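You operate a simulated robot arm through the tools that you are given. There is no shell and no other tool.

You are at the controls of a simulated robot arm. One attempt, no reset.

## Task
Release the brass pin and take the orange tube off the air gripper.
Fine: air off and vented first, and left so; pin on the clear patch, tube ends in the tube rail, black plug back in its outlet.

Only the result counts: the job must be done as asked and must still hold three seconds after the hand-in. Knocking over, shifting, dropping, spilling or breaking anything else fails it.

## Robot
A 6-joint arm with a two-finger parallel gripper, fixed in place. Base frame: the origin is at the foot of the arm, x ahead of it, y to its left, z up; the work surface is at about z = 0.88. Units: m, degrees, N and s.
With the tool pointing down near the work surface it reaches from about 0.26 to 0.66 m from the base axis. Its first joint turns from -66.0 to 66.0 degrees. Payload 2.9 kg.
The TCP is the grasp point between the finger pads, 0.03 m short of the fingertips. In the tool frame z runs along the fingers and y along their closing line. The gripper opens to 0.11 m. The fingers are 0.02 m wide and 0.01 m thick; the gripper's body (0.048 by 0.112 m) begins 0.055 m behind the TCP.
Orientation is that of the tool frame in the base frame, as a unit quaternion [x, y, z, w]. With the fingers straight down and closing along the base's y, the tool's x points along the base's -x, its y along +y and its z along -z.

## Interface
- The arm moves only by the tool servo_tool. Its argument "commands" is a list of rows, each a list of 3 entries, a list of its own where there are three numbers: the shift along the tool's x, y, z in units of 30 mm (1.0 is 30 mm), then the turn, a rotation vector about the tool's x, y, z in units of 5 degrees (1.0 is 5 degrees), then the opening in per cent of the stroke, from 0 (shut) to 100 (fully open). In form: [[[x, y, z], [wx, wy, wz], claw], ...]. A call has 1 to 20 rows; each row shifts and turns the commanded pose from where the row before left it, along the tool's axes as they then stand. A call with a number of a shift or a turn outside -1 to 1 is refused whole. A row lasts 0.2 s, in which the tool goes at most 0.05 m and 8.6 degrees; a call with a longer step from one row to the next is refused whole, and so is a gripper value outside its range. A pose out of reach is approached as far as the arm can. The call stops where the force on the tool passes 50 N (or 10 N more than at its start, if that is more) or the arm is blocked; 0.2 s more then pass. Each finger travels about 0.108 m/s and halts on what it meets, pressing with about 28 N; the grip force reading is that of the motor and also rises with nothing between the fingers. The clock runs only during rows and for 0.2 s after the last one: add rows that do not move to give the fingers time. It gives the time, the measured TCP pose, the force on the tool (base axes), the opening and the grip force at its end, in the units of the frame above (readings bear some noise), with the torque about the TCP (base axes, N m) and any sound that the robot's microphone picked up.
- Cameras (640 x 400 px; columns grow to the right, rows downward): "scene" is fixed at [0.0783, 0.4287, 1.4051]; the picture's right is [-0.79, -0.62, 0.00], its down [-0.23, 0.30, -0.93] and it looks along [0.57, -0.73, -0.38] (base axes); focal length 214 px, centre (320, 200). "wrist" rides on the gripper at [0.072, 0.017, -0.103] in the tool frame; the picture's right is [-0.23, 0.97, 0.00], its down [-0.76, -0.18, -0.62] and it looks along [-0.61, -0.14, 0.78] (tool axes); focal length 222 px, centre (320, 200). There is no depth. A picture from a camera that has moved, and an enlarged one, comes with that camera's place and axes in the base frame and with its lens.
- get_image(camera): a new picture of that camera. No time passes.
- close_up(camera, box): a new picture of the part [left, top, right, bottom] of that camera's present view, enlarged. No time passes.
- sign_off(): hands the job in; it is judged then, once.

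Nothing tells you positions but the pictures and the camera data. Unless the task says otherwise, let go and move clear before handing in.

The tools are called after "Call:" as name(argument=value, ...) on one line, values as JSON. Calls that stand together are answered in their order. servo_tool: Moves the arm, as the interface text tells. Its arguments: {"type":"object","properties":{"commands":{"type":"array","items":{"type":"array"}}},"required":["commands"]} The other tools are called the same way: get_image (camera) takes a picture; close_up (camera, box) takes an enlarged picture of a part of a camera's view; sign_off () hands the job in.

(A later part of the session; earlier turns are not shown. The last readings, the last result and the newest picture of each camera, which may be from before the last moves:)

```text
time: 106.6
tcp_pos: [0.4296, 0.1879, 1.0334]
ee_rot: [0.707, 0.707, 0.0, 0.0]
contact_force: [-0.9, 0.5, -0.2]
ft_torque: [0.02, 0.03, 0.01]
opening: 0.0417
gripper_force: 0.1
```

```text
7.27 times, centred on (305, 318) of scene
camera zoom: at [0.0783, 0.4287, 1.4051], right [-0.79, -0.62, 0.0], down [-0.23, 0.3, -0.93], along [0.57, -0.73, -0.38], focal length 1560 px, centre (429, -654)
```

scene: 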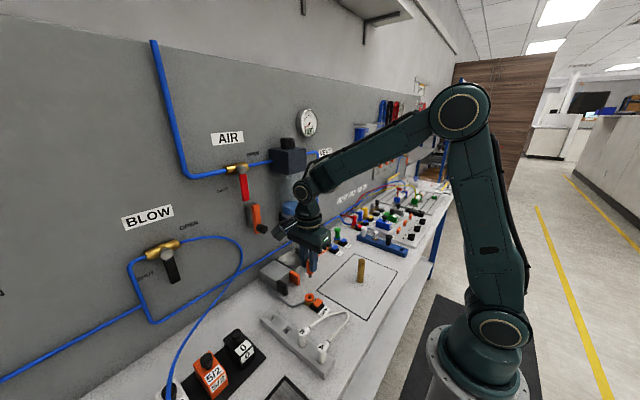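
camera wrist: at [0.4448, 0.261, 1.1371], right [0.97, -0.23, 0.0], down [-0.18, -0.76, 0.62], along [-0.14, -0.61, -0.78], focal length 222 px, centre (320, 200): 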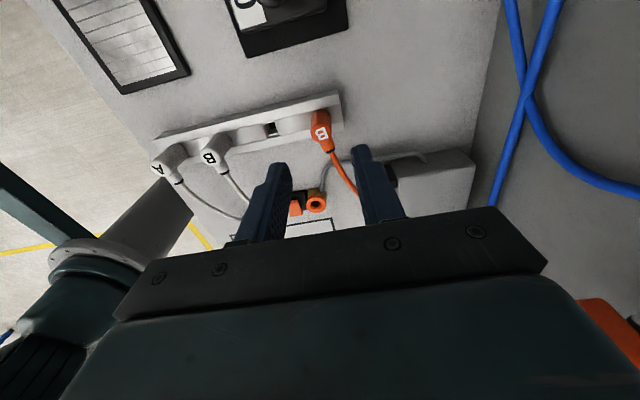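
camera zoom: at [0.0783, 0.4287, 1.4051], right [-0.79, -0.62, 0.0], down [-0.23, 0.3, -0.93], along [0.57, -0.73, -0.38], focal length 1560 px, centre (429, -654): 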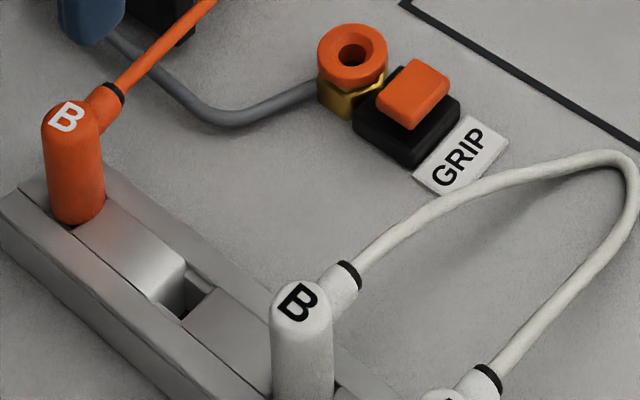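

Orange B is seated like the white ones. Next is the A end at OUT 1. I'll turn the wrist back and travel over to the OUT 1 tab, staying high.

Call:
servo_tool(commands=[[[0, 0, -0.05], [0, 0, -1], 0], [[0, 0, -0.05], [0, 0, -1], 0], [[0, 0, -0.05], [0, 0, -1], 0], [[0, 0, -0.05], [0, 0, -1], 0], [[0, 0, -0.05], [0, 0, -1], 0], [[0, 0, -0.05], [0, 0, -1], 0], [[0, 0, -0.05], [0, 0, -1], 0], [[0, 0, -0.05], [0, 0, -1], 0], [[0, 0, -0.05], [0, 0, -1], 0], [[0, 0, -0.05], [0, 0, -1], 0], [[0, 0, -0.05], [0, 0, -1], 0], [[0, 0, -0.05], [0, 0, -1], 0], [[0, 0, -0.05], [0, 0, -1], 0], [[0, 0, -0.05], [0, 0, -1], 0], [[0, 0, -0.05], [0, 0, -1], 0], [[0, 0, -0.05], [0, 0, -1], 0], [[0, 0, -0.05], [0, 0, -1], 0], [[0, 0, -0.05], [0, 0, -1], 0], [[0, 0, 0], [0, 0, 0], 0]])

Call:
servo_tool(commands=[[[0.1, -0.95, 0], [0, 0, 0], 0], [[0.1, -0.95, 0], [0, 0, 0], 0], [[0.1, -0.95, 0], [0, 0, 0], 0], [[0, -0.95, 0], [0, 0, 0], 0], [[0, -0.95, 0], [0, 0, 0], 0], [[0, -0.95, 0], [0, 0, 0], 0], [[0, -0.95, 0], [0, 0, 0], 0], [[0, -0.95, 0], [0, 0, 0], 0], [[0, -0.95, 0], [0, 0, 0], 0], [[0, -0.95, 0], [0, 0, 0], 0], [[0, -0.95, 0], [0, 0, 0], 0], [[0, 0, 0], [0, 0, 0], 0]])

Call:
get_image(camera="wrist")

```text
time: 110.6
tcp_pos: [0.4291, 0.1887, 1.0606]
ee_rot: [0.0, 1.0, 0.001, 0.001]
contact_force: [0.0, -0.4, -0.1]
ft_torque: [0.0, -0.05, 0.02]
opening: 0.0001
gripper_force: 27.9
```

```text
time: 113.2
tcp_pos: [0.4195, -0.1246, 1.0593]
ee_rot: [0.001, 1.0, 0.0, -0.001]
contact_force: [-0.8, 0.0, 0.5]
ft_torque: [0.02, 0.0, 0.0]
opening: 0.0
gripper_force: 27.7
```

```text
taken
camera wrist: at [0.3457, -0.1081, 1.1635], right [0.23, 0.97, 0.0], down [0.76, -0.18, 0.62], along [0.61, -0.14, -0.78], focal length 222 px, centre (320, 200)
```

wrist: 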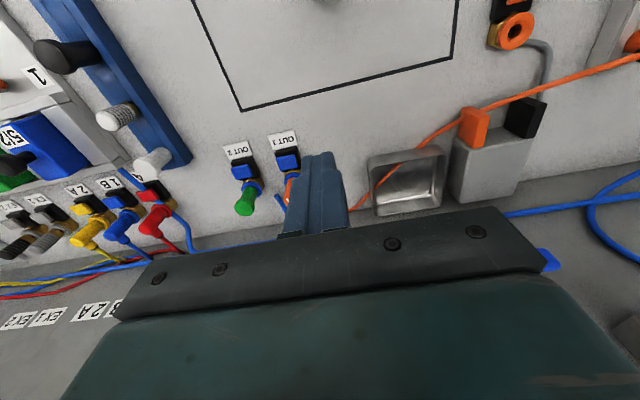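

OUT 1's tab is at about (0.480, -0.184). I'll go over it and check.

Call:
servo_tool(commands=[[[-0.672, -0.66, 0], [0, 0, 0], 0], [[-0.672, -0.66, 0], [0, 0, 0], 0], [[-0.672, -0.66, 0], [0, 0, 0], 0], [[0, 0, 0.8], [0, 0, 0], 0], [[0, 0, 0.8], [0, 0, 0], 0], [[0, 0, 0.8], [0, 0, 0], 0], [[0, 0, 0], [0, 0, 0], 0]])

Call:
close_up(camera="wrist", box=[200, 60, 440, 230])

Call:
close_up(camera="scene", box=[305, 200, 385, 270])

```text
time: 114.8
tcp_pos: [0.4789, -0.186, 0.9874]
ee_rot: [0.002, 1.0, 0.0, -0.001]
contact_force: [0.1, -0.7, -0.5]
ft_torque: [-0.03, -0.03, -0.02]
opening: 0.0001
gripper_force: 28.2
```

```text
2.35 times, centred on (320, 145) of wrist
camera zoom: at [0.4065, -0.1677, 1.0915], right [0.23, 0.97, 0.0], down [0.76, -0.18, 0.62], along [0.61, -0.14, -0.78], focal length 523 px, centre (320, 329)
```

zoom: 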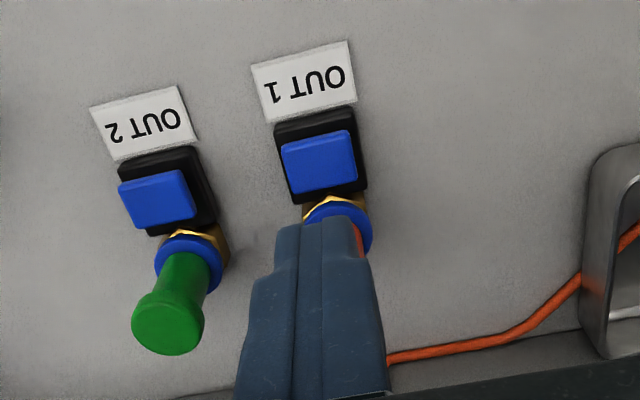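

```text
5.71 times, centred on (345, 235) of scene
camera zoom: at [0.0783, 0.4287, 1.4051], right [-0.79, -0.62, 0.0], down [-0.23, 0.3, -0.93], along [0.57, -0.73, -0.38], focal length 1226 px, centre (177, 0)
```

zoom: 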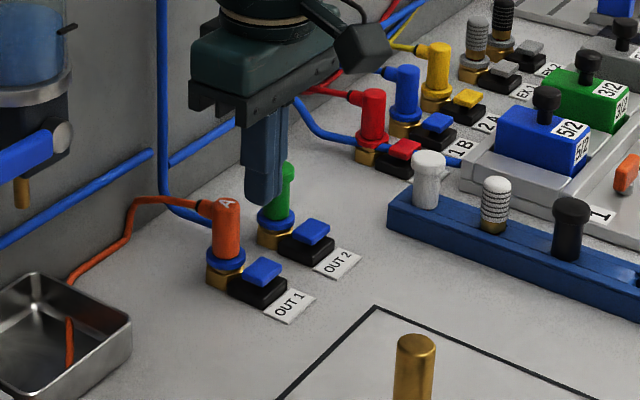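

Aligned over the OUT 1 tab. Pressing down in steps.

Call:
servo_tool(commands=[[[0, 0.04, 0.6], [0, 0, 0], 0], [[0, 0, 0.6], [0, 0, 0], 0], [[0, 0, 0.4], [0, 0, 0], 0], [[0, 0, 0.2], [0, 0, 0], 0], [[0, 0, 0.1], [0, 0, 0], 0], [[0, 0, 0.1], [0, 0, 0], 0], [[0, 0, 0.08], [0, 0, 0], 0], [[0, 0, 0], [0, 0, 0], 0]])

Call:
close_up(camera="scene", box=[320, 220, 370, 265])

```text
time: 116.6
tcp_pos: [0.4801, -0.1852, 0.925]
ee_rot: [0.002, 1.0, -0.001, 0.0]
contact_force: [-1.0, -0.5, 12.1]
ft_torque: [-0.01, 0.08, 0.01]
opening: 0.0
gripper_force: 27.3
heard: click
```

```text
8.89 times, centred on (345, 242) of scene
camera zoom: at [0.078, 0.4287, 1.4051], right [-0.79, -0.62, 0.0], down [-0.23, 0.3, -0.93], along [0.57, -0.73, -0.38], focal length 1906 px, centre (98, -178)
```

zoom: 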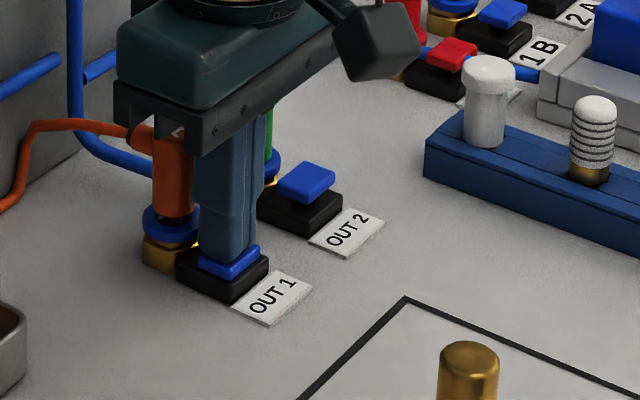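

Click heard and plug A popped up. I'll lift off and look at it.

Call:
servo_tool(commands=[[[0, 0, -0.3], [0, 0, 0], 0], [[0, 0, -0.8], [0, 0, 0], 0], [[0, 0, -0.9], [0, 0, 0], 0], [[0, 0, -0.9], [0, 0, 0], 0], [[0, 0, -0.7], [0, 0, 0], 60], [[0, 0, 0], [0, 0, 0], 60], [[0, 0, 0], [0, 0, 0], 60]])

Call:
close_up(camera="wrist", box=[200, 60, 440, 230])

Call:
close_up(camera="scene", box=[305, 210, 375, 265])

```text
time: 118.2
tcp_pos: [0.4793, -0.1845, 1.0342]
ee_rot: [0.001, 1.0, 0.0, 0.0]
contact_force: [-0.8, -0.7, 0.3]
ft_torque: [0.02, -0.02, 0.01]
opening: 0.0663
gripper_force: 0.1
```

```text
2.35 times, centred on (320, 145) of wrist
camera zoom: at [0.4069, -0.1657, 1.1376], right [0.23, 0.97, 0.0], down [0.76, -0.18, 0.62], along [0.61, -0.14, -0.78], focal length 523 px, centre (320, 329)
```

zoom: 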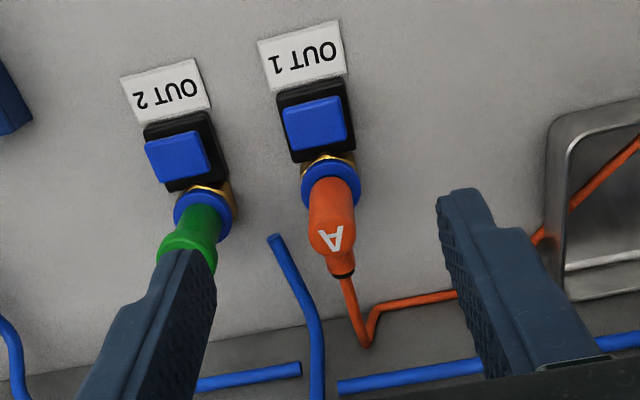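

```text
7.27 times, centred on (340, 238) of scene
camera zoom: at [0.0783, 0.4287, 1.4051], right [-0.79, -0.62, 0.0], down [-0.23, 0.3, -0.93], along [0.57, -0.73, -0.38], focal length 1560 px, centre (174, -73)
```

zoom: 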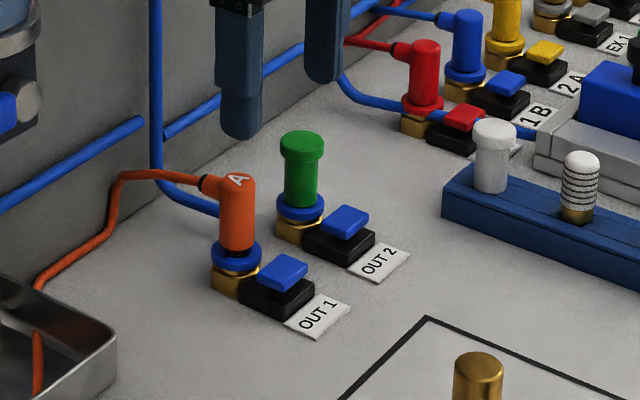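

Plug A's nozzle points +x just like B's did. I'll move above it (about 0.508, -0.1855) and verify alignment.

Call:
servo_tool(commands=[[[-0.48, -0.02, 0], [0, 0, 0], 45], [[-0.48, -0.02, 0], [0, 0, 0], 45], [[0, 0, 0.7], [0, 0, 0], 45], [[0, 0, 0.5], [0, 0, 0], 45], [[0, 0, 0], [0, 0, 0], 45]])

Call:
close_up(camera="wrist", box=[200, 60, 440, 230])

Call:
close_up(camera="scene", box=[305, 190, 385, 260])

```text
time: 119.4
tcp_pos: [0.5092, -0.1846, 0.9966]
ee_rot: [0.0, 1.0, 0.001, 0.0]
contact_force: [0.1, -0.1, 0.6]
ft_torque: [0.02, -0.01, 0.0]
opening: 0.0494
gripper_force: 0.1
```

```text
2.35 times, centred on (320, 145) of wrist
camera zoom: at [0.4351, -0.1667, 1.1008], right [0.23, 0.97, 0.0], down [0.76, -0.18, 0.62], along [0.61, -0.14, -0.78], focal length 523 px, centre (320, 329)
```

zoom: 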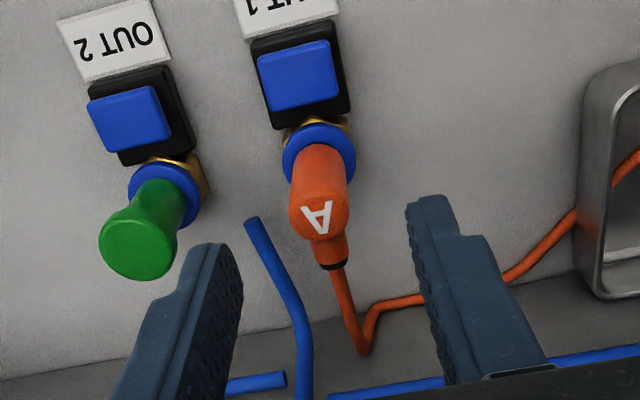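

```text
5.71 times, centred on (345, 225) of scene
camera zoom: at [0.0783, 0.4287, 1.4051], right [-0.79, -0.62, 0.0], down [-0.23, 0.3, -0.93], along [0.57, -0.73, -0.38], focal length 1226 px, centre (177, 57)
```

zoom: 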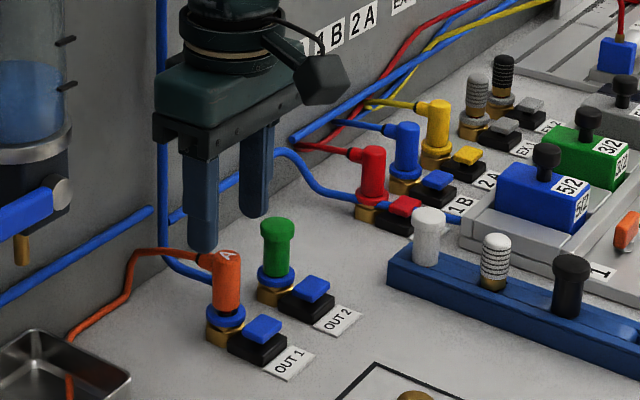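

Aligned within 2 mm. Descending and gripping plug A.

Call:
servo_tool(commands=[[[0.05, 0, 0.5], [0, 0, 0], 45], [[0, 0, 0.7], [0, 0, 0], 45], [[0, 0, 0.5], [0, 0, 0], 45], [[0, 0, 0.22], [0, 0, 0], 45], [[0, 0, 0], [0, 0, 0], 45]])

Call:
close_up(camera="wrist", box=[200, 60, 440, 230])

```text
time: 120.6
tcp_pos: [0.5066, -0.1842, 0.9398]
ee_rot: [0.001, 1.0, 0.001, -0.001]
contact_force: [-0.2, 0.1, 0.1]
ft_torque: [-0.04, 0.0, -0.02]
opening: 0.0493
gripper_force: 0.0
```

```text
2.35 times, centred on (320, 145) of wrist
camera zoom: at [0.4334, -0.1666, 1.0434], right [0.23, 0.97, 0.0], down [0.76, -0.18, 0.62], along [0.61, -0.14, -0.78], focal length 523 px, centre (320, 329)
```

zoom: 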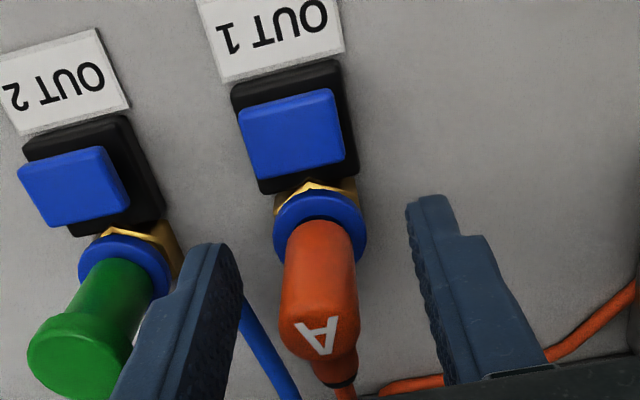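

Call:
servo_tool(commands=[[[0, 0, 0.08], [0, 0, 0], 45], [[0, 0, 0], [0, 0, 0], 30], [[0, 0, 0], [0, 0, 0], 15], [[0, 0, 0], [0, 0, 0], 0], [[0, 0, 0], [0, 0, 0], 0], [[0, 0, 0], [0, 0, 0], 0]])

Call:
servo_tool(commands=[[[0, 0, -0.15], [0, 0, 0], 0], [[0, 0, -0.3], [0, 0, 0], 0], [[0, 0, -0.5], [0, 0, 0], 0], [[0, 0, -0.7], [0, 0, 0], 0], [[0, 0, -0.8], [0, 0, 0], 0], [[0, 0, -0.8], [0, 0, 0], 0], [[0, 0, -0.5], [0, 0, 0], 0], [[0, 0, 0], [0, 0, 0], 0]])

Call:
close_up(camera="wrist", box=[200, 60, 440, 230])

Call:
get_image(camera="scene")

```text
time: 122.0
tcp_pos: [0.5069, -0.1842, 0.9371]
ee_rot: [0.0, 1.0, 0.0, 0.0]
contact_force: [-0.6, -0.1, -0.1]
ft_torque: [0.0, 0.0, 0.03]
opening: 0.0188
gripper_force: 28.7
```

```text
time: 123.8
tcp_pos: [0.5083, -0.1853, 1.0496]
ee_rot: [0.001, 1.0, 0.0, 0.0]
contact_force: [-0.4, -0.3, -0.1]
ft_torque: [-0.02, -0.03, 0.02]
opening: 0.0184
gripper_force: 28.3
```

```text
2.35 times, centred on (320, 145) of wrist
camera zoom: at [0.4338, -0.1674, 1.154], right [0.23, 0.97, 0.0], down [0.76, -0.18, 0.62], along [0.61, -0.14, -0.78], focal length 523 px, centre (320, 329)
```

zoom: 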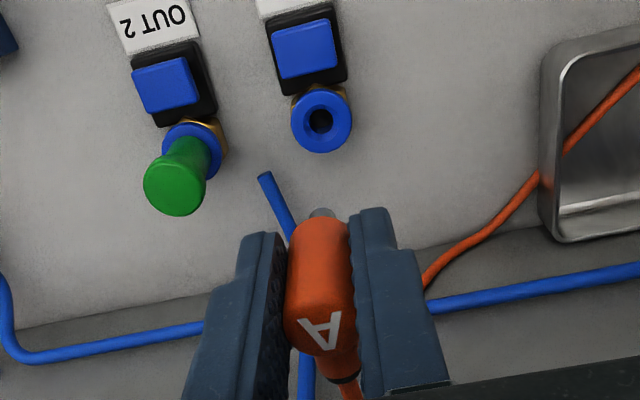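

```text
taken
```

scene: 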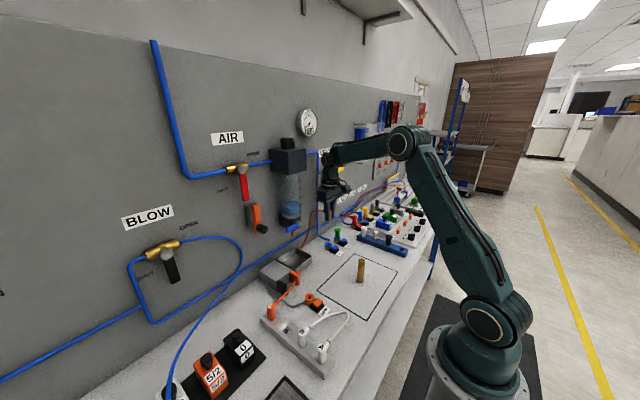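

Plug A is out. I'll move away from the panel first, then across to a point near the rail.

Call:
servo_tool(commands=[[[0.978, 0.333, -0.11], [0, 0, 0], 0], [[0.978, 0.333, -0.11], [0, 0, 0], 0], [[0.978, 0.333, -0.11], [0, 0, 0], 0], [[0.1875, 0.917, 0], [0, 0, 0], 0], [[0.1875, 0.917, 0], [0, 0, 0], 0], [[0.1875, 0.917, 0], [0, 0, 0], 0], [[0.1875, 0.917, 0], [0, 0, 0], 0], [[0.1875, 0.917, 0], [0, 0, 0], 0], [[0.1875, 0.917, 0], [0, 0, 0], 0], [[0.1875, 0.917, 0], [0, 0, 0], 0], [[0.1875, 0.917, 0], [0, 0, 0], 0], [[0, 0, 0], [0, 0, 0], 0]])

Call:
get_image(camera="wrist")

Call:
close_up(camera="scene", box=[230, 200, 390, 340])

```text
time: 126.4
tcp_pos: [0.3748, 0.0673, 1.0581]
ee_rot: [0.001, 1.0, 0.0, 0.0]
contact_force: [-0.4, -0.1, -0.6]
ft_torque: [0.01, 0.04, -0.02]
opening: 0.0184
gripper_force: 28.1
```

```text
taken
camera wrist: at [0.3011, 0.0839, 1.1629], right [0.23, 0.97, 0.0], down [0.76, -0.18, 0.62], along [0.61, -0.14, -0.78], focal length 222 px, centre (320, 200)
```

wrist: 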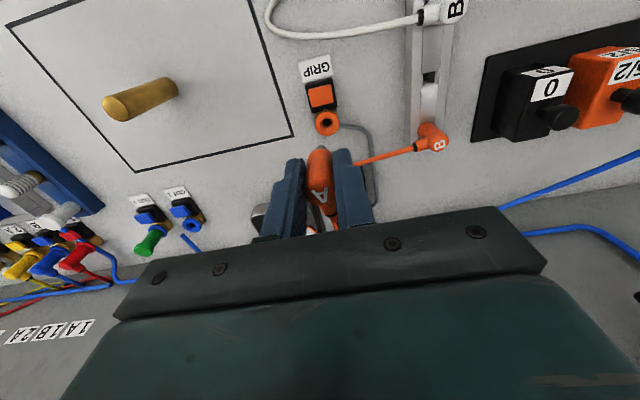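

```text
2.86 times, centred on (310, 270) of scene
camera zoom: at [0.0783, 0.4287, 1.4051], right [-0.79, -0.62, 0.0], down [-0.23, 0.3, -0.93], along [0.57, -0.73, -0.38], focal length 613 px, centre (349, 0)
```

zoom: 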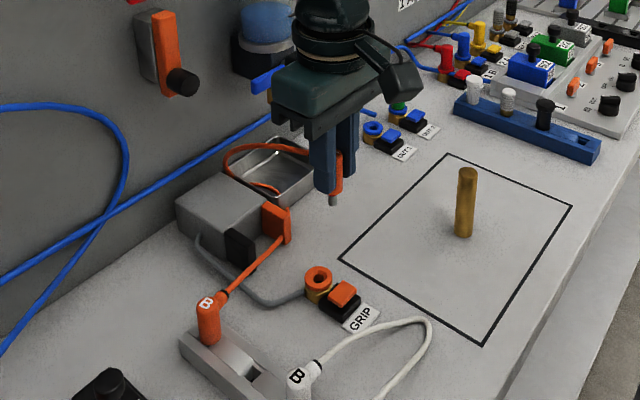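

The plug seems to have shifted a little in the pads. I'll look closely at how it sits.

Call:
close_up(camera="wrist", box=[260, 130, 380, 240])

Call:
close_up(camera="scene", box=[320, 235, 370, 285])

```text
3.64 times, centred on (320, 185) of wrist
camera zoom: at [0.3011, 0.0839, 1.1629], right [0.23, 0.97, 0.0], down [0.76, -0.18, 0.62], along [0.61, -0.14, -0.78], focal length 808 px, centre (320, 254)
```

zoom: 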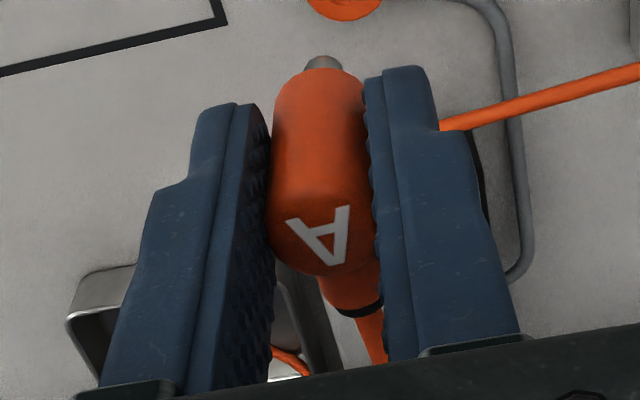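

```text
8.00 times, centred on (345, 260) of scene
camera zoom: at [0.0783, 0.4287, 1.4051], right [-0.79, -0.62, 0.0], down [-0.23, 0.3, -0.93], along [0.57, -0.73, -0.38], focal length 1716 px, centre (120, -280)
```

zoom: 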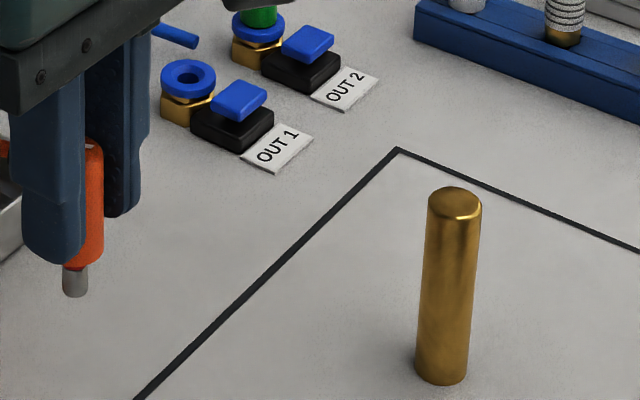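

It has slid down only a few millimetres and hangs straight. I'll rotate 90° and check it again.

Call:
servo_tool(commands=[[[0, 0, 0], [0, 0, 1], 0], [[0, 0, 0], [0, 0, 1], 0], [[0, 0, 0], [0, 0, 1], 0], [[0, 0, 0], [0, 0, 1], 0], [[0, 0, 0], [0, 0, 1], 0], [[0, 0, 0], [0, 0, 1], 0], [[0, 0, 0], [0, 0, 1], 0], [[0, 0, 0], [0, 0, 1], 0], [[0, 0, 0], [0, 0, 1], 0], [[0, 0, 0], [0, 0, 1], 0], [[0, 0, 0], [0, 0, 1], 0], [[0, 0, 0], [0, 0, 1], 0], [[0, 0, 0], [0, 0, 1], 0], [[0, 0, 0], [0, 0, 1], 0], [[0, 0, 0], [0, 0, 1], 0], [[0, 0, 0], [0, 0, 1], 0], [[0, 0, 0], [0, 0, 1], 0], [[0, 0, 0], [0, 0, 1], 0], [[0, 0, 0], [0, 0, 0], 0]])

Call:
close_up(camera="wrist", box=[260, 130, 380, 240])

Call:
close_up(camera="scene", box=[230, 200, 390, 340])

```text
time: 130.4
tcp_pos: [0.3752, 0.0658, 1.0587]
ee_rot: [0.709, 0.706, 0.0, 0.0]
contact_force: [0.5, -0.1, -0.1]
ft_torque: [-0.02, -0.02, 0.0]
opening: 0.0187
gripper_force: 27.8
```

```text
3.64 times, centred on (320, 185) of wrist
camera zoom: at [0.3908, 0.1385, 1.1632], right [0.97, -0.23, 0.0], down [-0.18, -0.76, 0.62], along [-0.14, -0.61, -0.78], focal length 808 px, centre (320, 254)
```

zoom: 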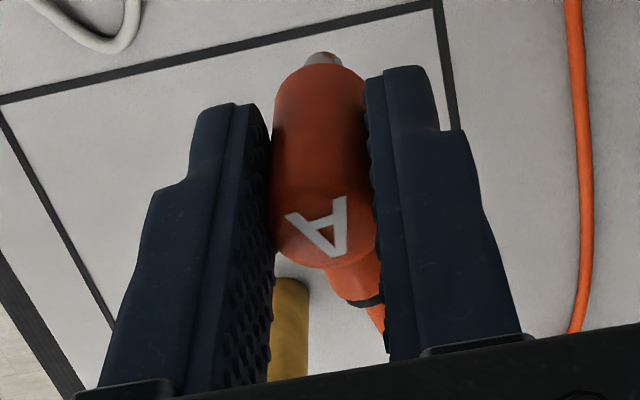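

```text
2.86 times, centred on (310, 270) of scene
camera zoom: at [0.0783, 0.4287, 1.4051], right [-0.79, -0.62, 0.0], down [-0.23, 0.3, -0.93], along [0.57, -0.73, -0.38], focal length 613 px, centre (349, 0)
```

zoom: 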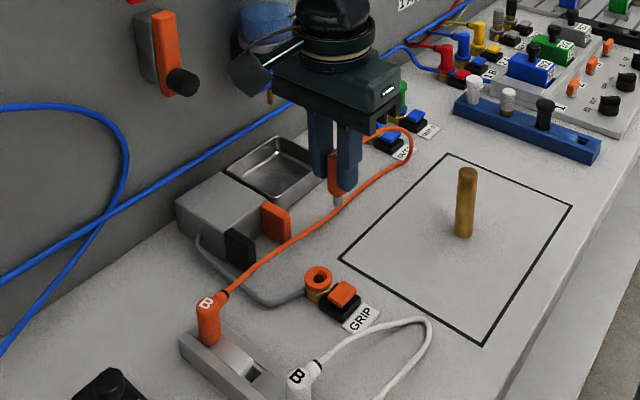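

Now over the remaining hole (0.3737, with the same y offset that worked for B) and down to z 1.0 for a check.

Call:
servo_tool(commands=[[[0.818, -0.01, 0], [0, 0, 0], 0], [[0.818, -0.01, 0], [0, 0, 0], 0], [[0.818, -0.01, 0], [0, 0, 0], 0], [[0.818, -0.01, 0], [0, 0, 0], 0], [[0.818, -0.01, 0.3], [0, 0, 0], 0], [[0, 0, 0.8], [0, 0, 0], 0], [[0, 0, 0.8], [0, 0, 0], 0], [[0, 0, 0], [0, 0, 0], 0]])

Call:
close_up(camera="wrist", box=[220, 80, 420, 220])

Call:
close_up(camera="scene", box=[260, 270, 340, 350])

```text
time: 132.2
tcp_pos: [0.3721, 0.1884, 1.0033]
ee_rot: [0.707, 0.707, -0.001, 0.0]
contact_force: [-0.2, 0.2, -0.7]
ft_torque: [-0.01, 0.0, -0.02]
opening: 0.0187
gripper_force: 27.7
```

```text
2.86 times, centred on (320, 150) of wrist
camera zoom: at [0.3892, 0.2611, 1.106], right [0.97, -0.23, 0.0], down [-0.18, -0.76, 0.62], along [-0.14, -0.61, -0.78], focal length 635 px, centre (320, 343)
```

zoom: 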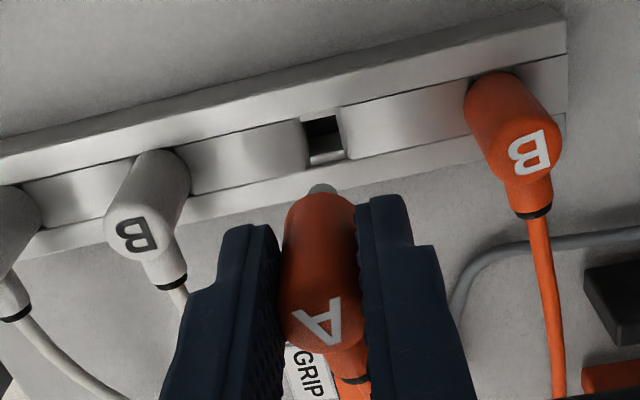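

```text
5.00 times, centred on (300, 310) of scene
camera zoom: at [0.0783, 0.4287, 1.4051], right [-0.79, -0.62, 0.0], down [-0.23, 0.3, -0.93], along [0.57, -0.73, -0.38], focal length 1072 px, centre (420, -350)
```

zoom: 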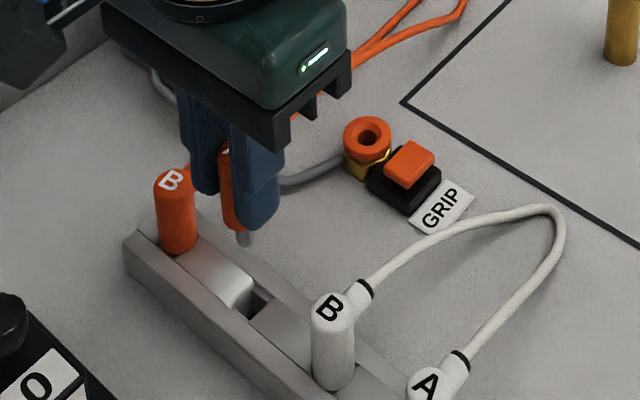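

The hole lines up with the tool axis in x. Lowering to just above the hole.

Call:
servo_tool(commands=[[[0, 0, 0.6], [0, 0, 0], 0], [[0, 0, 0.6], [0, 0, 0], 0], [[0, 0, 0.3], [0, 0, 0], 0], [[0, 0, 0], [0, 0, 0], 0]])

Call:
servo_tool(commands=[[[0, 0, 0.1], [0, 0, 0], 0], [[0, 0, 0.1], [0, 0, 0], 0], [[0, 0, 0], [0, 0, 0], 0]])

Call:
close_up(camera="wrist", box=[240, 90, 400, 210])

Call:
close_up(camera="scene", box=[265, 290, 325, 340])

```text
time: 133.2
tcp_pos: [0.3739, 0.1886, 0.9575]
ee_rot: [0.708, 0.706, 0.001, 0.0]
contact_force: [-0.3, -0.5, -0.2]
ft_torque: [0.0, 0.0, 0.01]
opening: 0.0187
gripper_force: 27.5
```

```text
time: 134.0
tcp_pos: [0.3735, 0.1885, 0.9514]
ee_rot: [0.708, 0.706, 0.0, 0.0]
contact_force: [0.5, 0.9, -0.3]
ft_torque: [0.04, 0.01, 0.0]
opening: 0.0185
gripper_force: 28.2
```

```text
3.33 times, centred on (320, 150) of wrist
camera zoom: at [0.3894, 0.261, 1.0552], right [0.97, -0.23, 0.0], down [-0.18, -0.76, 0.62], along [-0.14, -0.61, -0.78], focal length 740 px, centre (320, 367)
```

zoom: 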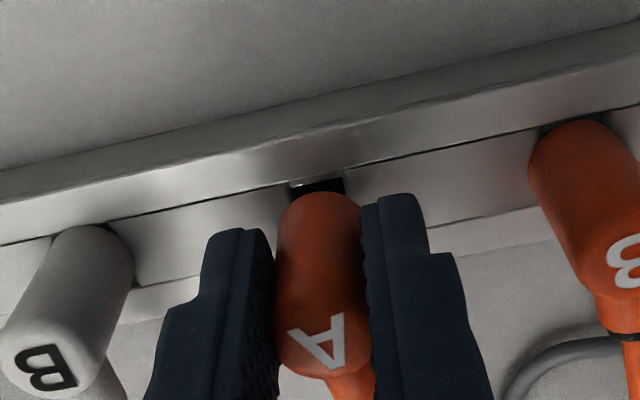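

```text
8.00 times, centred on (295, 315) of scene
camera zoom: at [0.0783, 0.4287, 1.4051], right [-0.79, -0.62, 0.0], down [-0.23, 0.3, -0.93], along [0.57, -0.73, -0.38], focal length 1716 px, centre (520, -720)
```

zoom: 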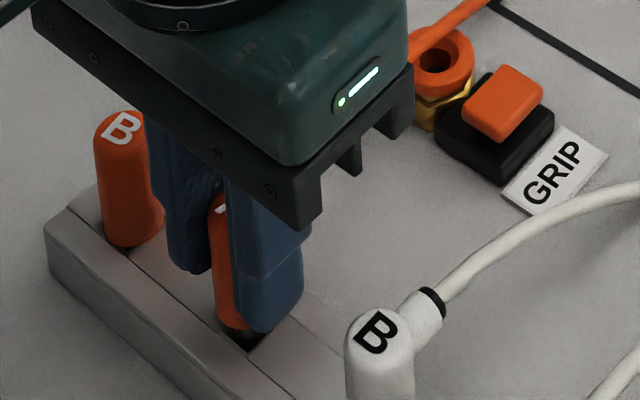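

The stem is entering the hole. Continuing down in small steps.

Call:
servo_tool(commands=[[[0, 0, 0.1], [0, 0, 0], 0], [[0, 0, 0.1], [0, 0, 0], 0], [[0, 0, 0], [0, 0, 0], 0]])

Call:
servo_tool(commands=[[[0, 0, 0.08], [0, 0, 0], 0], [[0, 0, 0], [0, 0, 0], 0]])

Call:
close_up(camera="wrist", box=[240, 90, 400, 210])

Call:
close_up(camera="scene", box=[265, 290, 325, 340])

```text
time: 134.8
tcp_pos: [0.3738, 0.1877, 0.9462]
ee_rot: [0.708, 0.706, 0.0, 0.001]
contact_force: [-0.5, 1.0, -0.2]
ft_torque: [-0.02, 0.03, -0.03]
opening: 0.0187
gripper_force: 27.7
```

```text
time: 135.4
tcp_pos: [0.3732, 0.1886, 0.9442]
ee_rot: [0.708, 0.706, 0.0, -0.001]
contact_force: [-0.1, -0.1, -0.9]
ft_torque: [0.01, -0.01, 0.04]
opening: 0.0186
gripper_force: 28.6
```

```text
3.33 times, centred on (320, 150) of wrist
camera zoom: at [0.3895, 0.261, 1.0466], right [0.97, -0.23, 0.0], down [-0.18, -0.76, 0.62], along [-0.14, -0.61, -0.78], focal length 740 px, centre (320, 367)
```

zoom: 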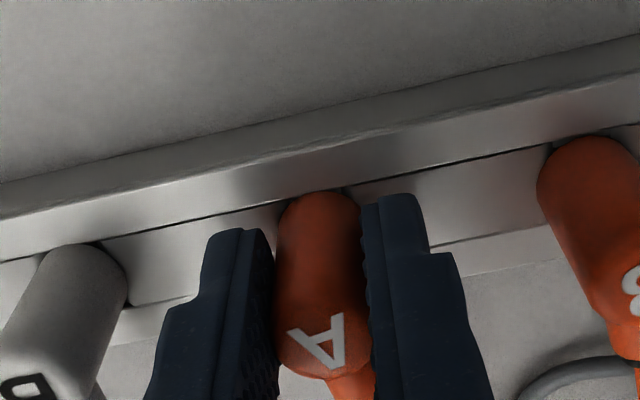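

```text
8.00 times, centred on (295, 315) of scene
camera zoom: at [0.0783, 0.4287, 1.4051], right [-0.79, -0.62, 0.0], down [-0.23, 0.3, -0.93], along [0.57, -0.73, -0.38], focal length 1716 px, centre (520, -720)
```

zoom: 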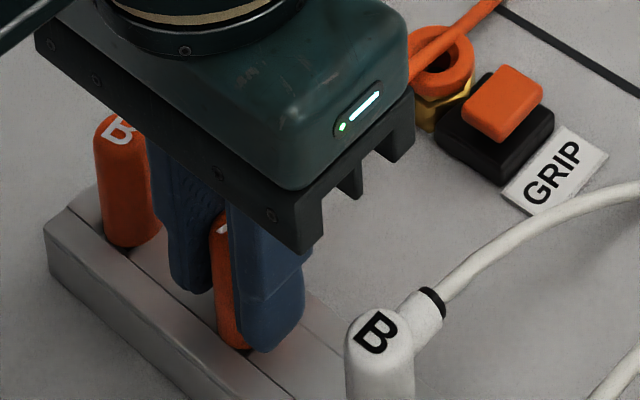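

Call:
servo_tool(commands=[[[0, 0, 0.06], [0, 0, 0], 0], [[0, 0, 0.06], [0, 0, 0], 0], [[0, 0, 0], [0, 0, 0], 0]])

Call:
servo_tool(commands=[[[0, 0, 0.06], [0, 0, 0], 0], [[0, 0, 0], [0, 0, 0], 0]])

```text
time: 136.2
tcp_pos: [0.3726, 0.1874, 0.9412]
ee_rot: [0.708, 0.706, 0.002, 0.0]
contact_force: [-3.7, 0.8, 21.5]
ft_torque: [-0.05, 0.07, -0.03]
opening: 0.0186
gripper_force: 28.0
```

```text
time: 136.8
tcp_pos: [0.373, 0.1878, 0.938]
ee_rot: [0.708, 0.706, 0.001, 0.0]
contact_force: [-0.6, 2.9, 21.7]
ft_torque: [0.01, 0.04, 0.0]
opening: 0.0186
gripper_force: 27.6
```

It has bottomed out; the pads now slip at about 21 N. I'll relax, open slightly (neighbours are close), and rise.

Call:
servo_tool(commands=[[[0, 0, -0.06], [0, 0, 0], 0], [[0, 0, 0], [0, 0, 0], 0], [[0, 0, 0], [0, 0, 0], 25], [[0, 0, 0], [0, 0, 0], 32], [[0, 0, 0], [0, 0, 0], 32], [[0, 0, -0.3], [0, 0, 0], 32], [[0, 0, -0.6], [0, 0, 0], 32], [[0, 0, -0.8], [0, 0, 0], 32], [[0, 0, -0.8], [0, 0, 0], 32], [[0, 0, -0.8], [0, 0, 0], 32], [[0, 0, 0], [0, 0, 0], 32]])

Call:
close_up(camera="wrist", box=[140, 60, 400, 240])

Call:
close_up(camera="scene", box=[240, 220, 400, 350])

```text
time: 139.2
tcp_pos: [0.3723, 0.1882, 1.0394]
ee_rot: [0.708, 0.706, 0.0, 0.0]
contact_force: [-0.8, 0.2, 0.0]
ft_torque: [0.03, -0.03, 0.0]
opening: 0.0351
gripper_force: 0.0
```

```text
2.22 times, centred on (270, 150) of wrist
camera zoom: at [0.3896, 0.261, 1.1427], right [0.97, -0.23, 0.0], down [-0.18, -0.76, 0.62], along [-0.14, -0.61, -0.78], focal length 494 px, centre (431, 311)
```

zoom: 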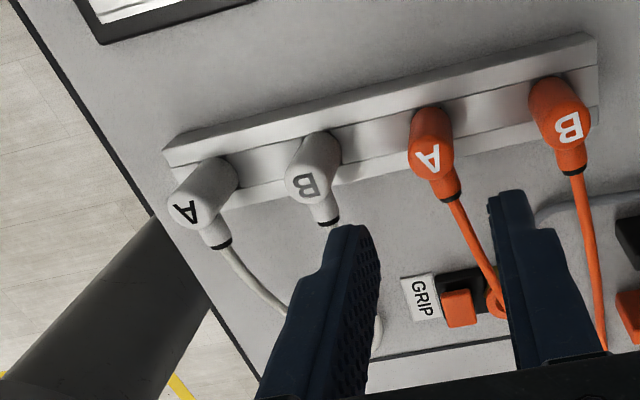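

```text
3.08 times, centred on (320, 285) of scene
camera zoom: at [0.0783, 0.4287, 1.4051], right [-0.79, -0.62, 0.0], down [-0.23, 0.3, -0.93], along [0.57, -0.73, -0.38], focal length 660 px, centre (320, -62)
```

zoom: 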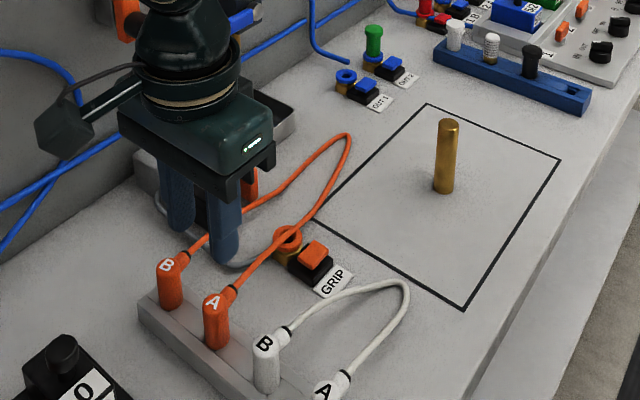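

Both orange ends are seated in the rail. Next is the black plug in the blue rail at about (0.32, -0.334). I'll turn the wrist back and travel there, keeping high above the pin.

Call:
servo_tool(commands=[[[0, 0, -0.1], [0, 0, -1], 40], [[0, 0, -0.1], [0, 0, -1], 40], [[0, 0, -0.1], [0, 0, -1], 40], [[0, 0, -0.1], [0, 0, -1], 40], [[0, 0, -0.1], [0, 0, -1], 40], [[0, 0, -0.1], [0, 0, -1], 40], [[0, 0, -0.1], [0, 0, -1], 40], [[0, 0, -0.1], [0, 0, -1], 40], [[0, 0, -0.1], [0, 0, -1], 40], [[0, 0, -0.1], [0, 0, -1], 40], [[0, 0, -0.1], [0, 0, -1], 40], [[0, 0, -0.1], [0, 0, -1], 40], [[0, 0, -0.1], [0, 0, -1], 40], [[0, 0, -0.1], [0, 0, -1], 40], [[0, 0, 0], [0, 0, -1], 40], [[0, 0, 0], [0, 0, -1], 40], [[0, 0, 0], [0, 0, -1], 40], [[0, 0, 0], [0, 0, -1], 40], [[0, 0, 0], [0, 0, 0], 40]])

Call:
servo_tool(commands=[[[0, -0.97, 0], [0, 0, 0], 40], [[0, -0.97, 0], [0, 0, 0], 40], [[0, -0.97, 0], [0, 0, 0], 40], [[0, -0.97, 0], [0, 0, 0], 40], [[0, -0.97, 0], [0, 0, 0], 40], [[0, -0.97, 0], [0, 0, 0], 40], [[0, -0.97, 0], [0, 0, 0], 40], [[0, -0.97, 0], [0, 0, 0], 40], [[0, -0.97, 0], [0, 0, 0], 40], [[0, -0.97, 0], [0, 0, 0], 40], [[0, -0.97, 0], [0, 0, 0], 40], [[0, -0.97, 0], [0, 0, 0], 40], [[0, -0.97, 0], [0, 0, 0], 40], [[0.3, -0.95, 0], [0, 0, 0], 40], [[0.5, -0.8, 0], [0, 0, 0], 40], [[0.5, -0.8, 0], [0, 0, 0], 40], [[0, 0, 0], [0, 0, 0], 40]])

Call:
get_image(camera="wrist")

```text
time: 143.2
tcp_pos: [0.3731, 0.1882, 1.08]
ee_rot: [0.001, 1.0, 0.0, 0.0]
contact_force: [0.3, 0.4, 0.7]
ft_torque: [0.01, 0.01, -0.02]
opening: 0.0442
gripper_force: 0.1
```

```text
time: 146.8
tcp_pos: [0.3332, -0.2664, 1.081]
ee_rot: [0.001, 1.0, 0.0, 0.0]
contact_force: [-0.2, 0.6, 0.1]
ft_torque: [0.0, 0.01, -0.01]
opening: 0.0441
gripper_force: 0.0
```

```text
taken
camera wrist: at [0.2605, -0.2494, 1.1845], right [0.23, 0.97, 0.0], down [0.76, -0.18, 0.62], along [0.61, -0.14, -0.78], focal length 222 px, centre (320, 200)
```

wrist: 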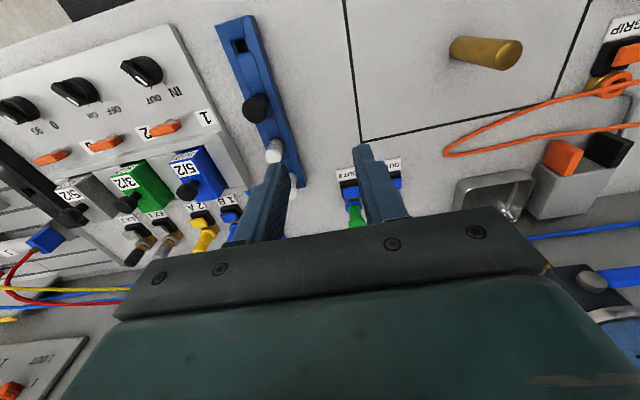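

Call:
close_up(camera="wrist", box=[190, 10, 330, 200])

Call:
close_up(camera="scene", box=[350, 200, 430, 270])

```text
2.11 times, centred on (260, 105) of wrist
camera zoom: at [0.2605, -0.2494, 1.1845], right [0.23, 0.97, 0.0], down [0.76, -0.18, 0.62], along [0.61, -0.14, -0.78], focal length 468 px, centre (446, 400)
```

zoom: 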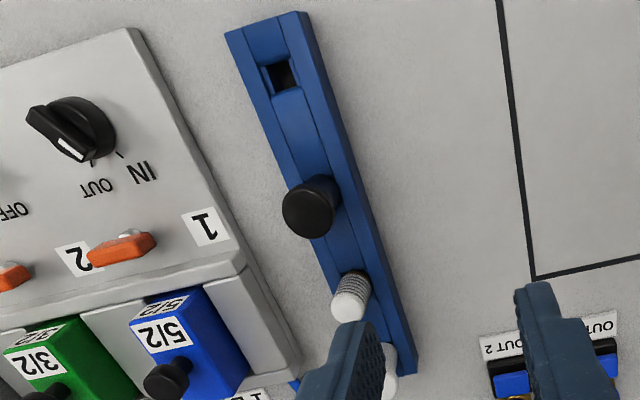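

```text
5.71 times, centred on (390, 235) of scene
camera zoom: at [0.0783, 0.4286, 1.4051], right [-0.79, -0.62, 0.0], down [-0.23, 0.3, -0.93], along [0.57, -0.73, -0.38], focal length 1226 px, centre (-80, 0)
```

zoom: 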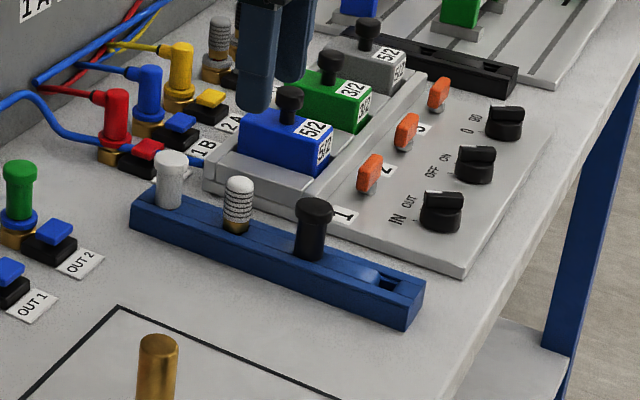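

The black plug's flared head is at about (0.317, -0.3325, 0.94). I'll move above it and check alignment.

Call:
servo_tool(commands=[[[0.18, -0.734, 0], [0, 0, 0], 50], [[0.18, -0.734, 0], [0, 0, 0], 50], [[0.18, -0.734, 0], [0, 0, 0], 50], [[0, 0, 0.8], [0, 0, 0], 50], [[0, 0, 0.8], [0, 0, 0], 50], [[0, 0, 0], [0, 0, 0], 50]])

Call:
close_up(camera="wrist", box=[200, 60, 440, 230])

Call:
close_up(camera="scene", box=[350, 190, 430, 260])

```text
time: 148.2
tcp_pos: [0.3153, -0.3334, 1.0329]
ee_rot: [0.002, 1.0, 0.0, 0.001]
contact_force: [0.0, 0.5, -0.1]
ft_torque: [-0.02, -0.01, -0.02]
opening: 0.055
gripper_force: 0.1
```

```text
2.35 times, centred on (320, 145) of wrist
camera zoom: at [0.2432, -0.3153, 1.1364], right [0.23, 0.97, 0.0], down [0.76, -0.18, 0.62], along [0.61, -0.14, -0.78], focal length 523 px, centre (320, 329)
```

zoom: 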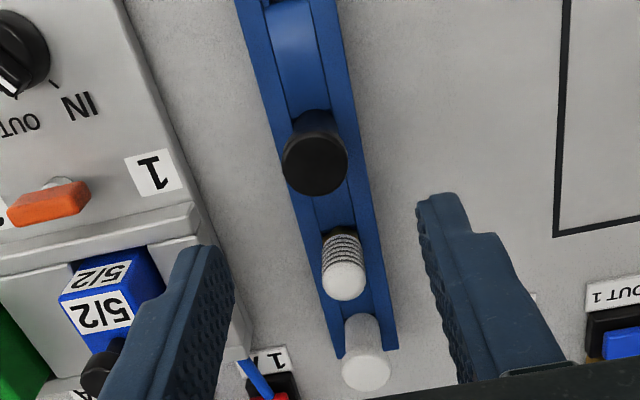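

```text
5.71 times, centred on (390, 225) of scene
camera zoom: at [0.0783, 0.4286, 1.4051], right [-0.79, -0.62, 0.0], down [-0.23, 0.3, -0.93], along [0.57, -0.73, -0.38], focal length 1226 px, centre (-80, 57)
```

zoom: 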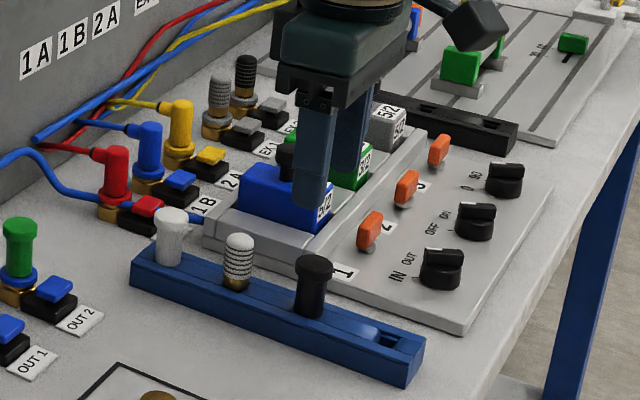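

Well aligned. Descending around the black plug's head.

Call:
servo_tool(commands=[[[-0.05, -0.01, 0.7], [0, 0, 0], 50], [[0, 0, 0.8], [0, 0, 0], 50], [[0, 0, 0.8], [0, 0, 0], 50], [[0, 0, 0.5], [0, 0, 0], 50], [[0, 0, 0], [0, 0, 0], 50]])

Call:
close_up(camera="wrist", box=[200, 60, 440, 230])

Call:
close_up(camera="scene", box=[365, 200, 425, 260])

```text
time: 149.4
tcp_pos: [0.3178, -0.3334, 0.9483]
ee_rot: [0.001, 1.0, 0.0, 0.0]
contact_force: [-0.7, 0.6, -0.1]
ft_torque: [0.0, 0.0, 0.0]
opening: 0.0551
gripper_force: 0.0
```

```text
2.35 times, centred on (320, 145) of wrist
camera zoom: at [0.2451, -0.316, 1.0525], right [0.23, 0.97, 0.0], down [0.76, -0.18, 0.62], along [0.61, -0.14, -0.78], focal length 523 px, centre (320, 329)
```

zoom: 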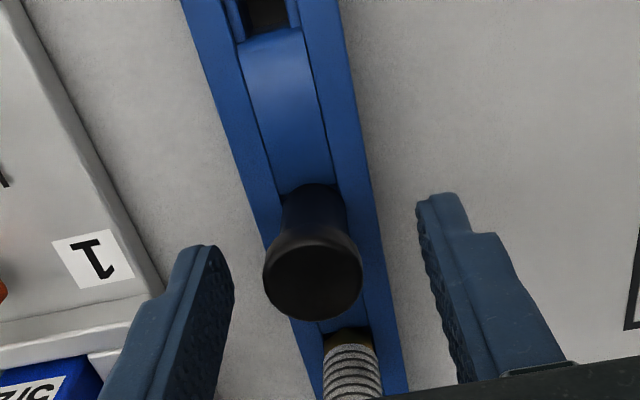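

```text
6.67 times, centred on (395, 230) of scene
camera zoom: at [0.0783, 0.4287, 1.4051], right [-0.79, -0.62, 0.0], down [-0.23, 0.3, -0.93], along [0.57, -0.73, -0.38], focal length 1430 px, centre (-180, 0)
```

zoom: 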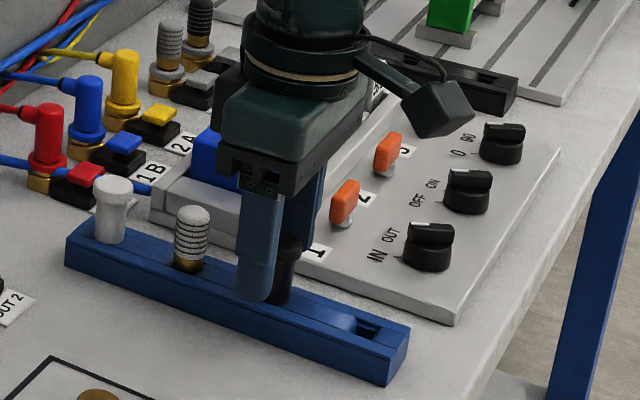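

Call:
servo_tool(commands=[[[0.03, -0.04, 0.13], [0, 0, 0], 50], [[0, 0, 0], [0, 0, 0], 40], [[0, 0, 0], [0, 0, 0], 25], [[0, 0, 0], [0, 0, 0], 10], [[0, 0, 0], [0, 0, 0], 0], [[0, 0, 0], [0, 0, 0], 0]])

Call:
close_up(camera="wrist", box=[200, 60, 440, 230])

```text
time: 150.8
tcp_pos: [0.3181, -0.3349, 0.9457]
ee_rot: [0.001, 1.0, 0.0, 0.0]
contact_force: [1.0, -0.9, -0.2]
ft_torque: [0.02, -0.01, -0.01]
opening: 0.0188
gripper_force: 27.8
```

```text
2.35 times, centred on (320, 145) of wrist
camera zoom: at [0.2443, -0.3168, 1.0488], right [0.23, 0.97, 0.0], down [0.76, -0.18, 0.62], along [0.61, -0.14, -0.78], focal length 523 px, centre (320, 329)
```

zoom: 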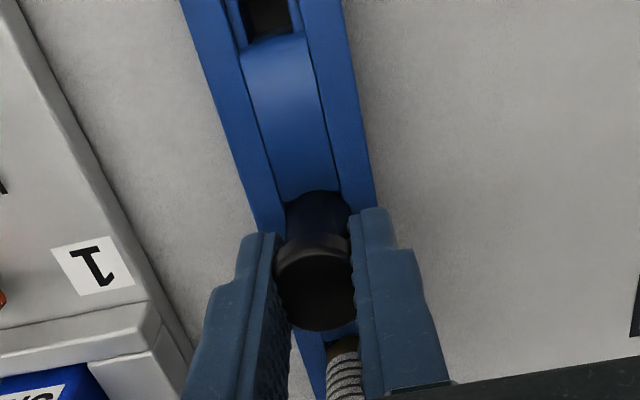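

Gripped (18.8 mm). Lifting it straight out of the blue rail.

Call:
servo_tool(commands=[[[0, 0, -0.15], [0, 0, 0], 0], [[0, 0, -0.3], [0, 0, 0], 0], [[0, 0, -0.5], [0, 0, 0], 0], [[0, 0, -0.8], [0, 0, 0], 0], [[0, 0, -0.8], [0, 0, 0], 0], [[0, 0, -0.8], [0, 0, 0], 0], [[0, 0, -0.5], [0, 0, 0], 0], [[0, 0, 0], [0, 0, 0], 0]])

Call:
close_up(camera="wrist", box=[200, 60, 440, 230])

Call:
close_up(camera="scene", box=[340, 170, 430, 250])

```text
time: 152.6
tcp_pos: [0.3179, -0.3346, 1.06]
ee_rot: [0.001, 1.0, 0.0, 0.0]
contact_force: [-0.3, -0.3, 0.6]
ft_torque: [-0.01, 0.0, -0.04]
opening: 0.0183
gripper_force: 27.7
```

```text
2.35 times, centred on (320, 145) of wrist
camera zoom: at [0.2447, -0.3169, 1.1634], right [0.23, 0.97, 0.0], down [0.76, -0.18, 0.62], along [0.61, -0.14, -0.78], focal length 523 px, centre (320, 329)
```

zoom: 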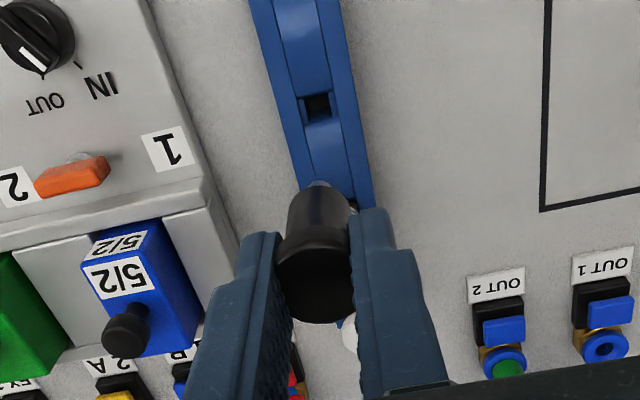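

```text
5.00 times, centred on (385, 210) of scene
camera zoom: at [0.0783, 0.4287, 1.4051], right [-0.79, -0.62, 0.0], down [-0.23, 0.3, -0.93], along [0.57, -0.73, -0.38], focal length 1072 px, centre (-5, 150)
```

zoom: 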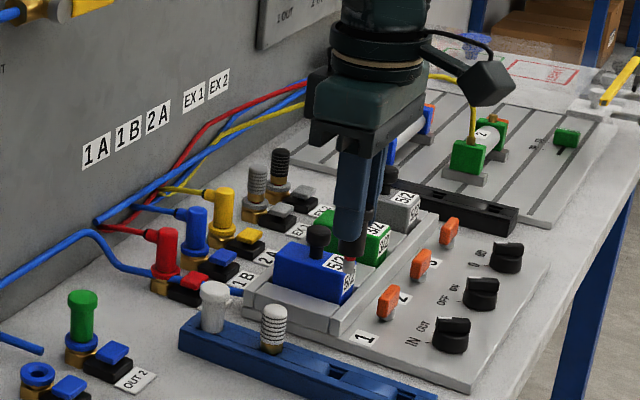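

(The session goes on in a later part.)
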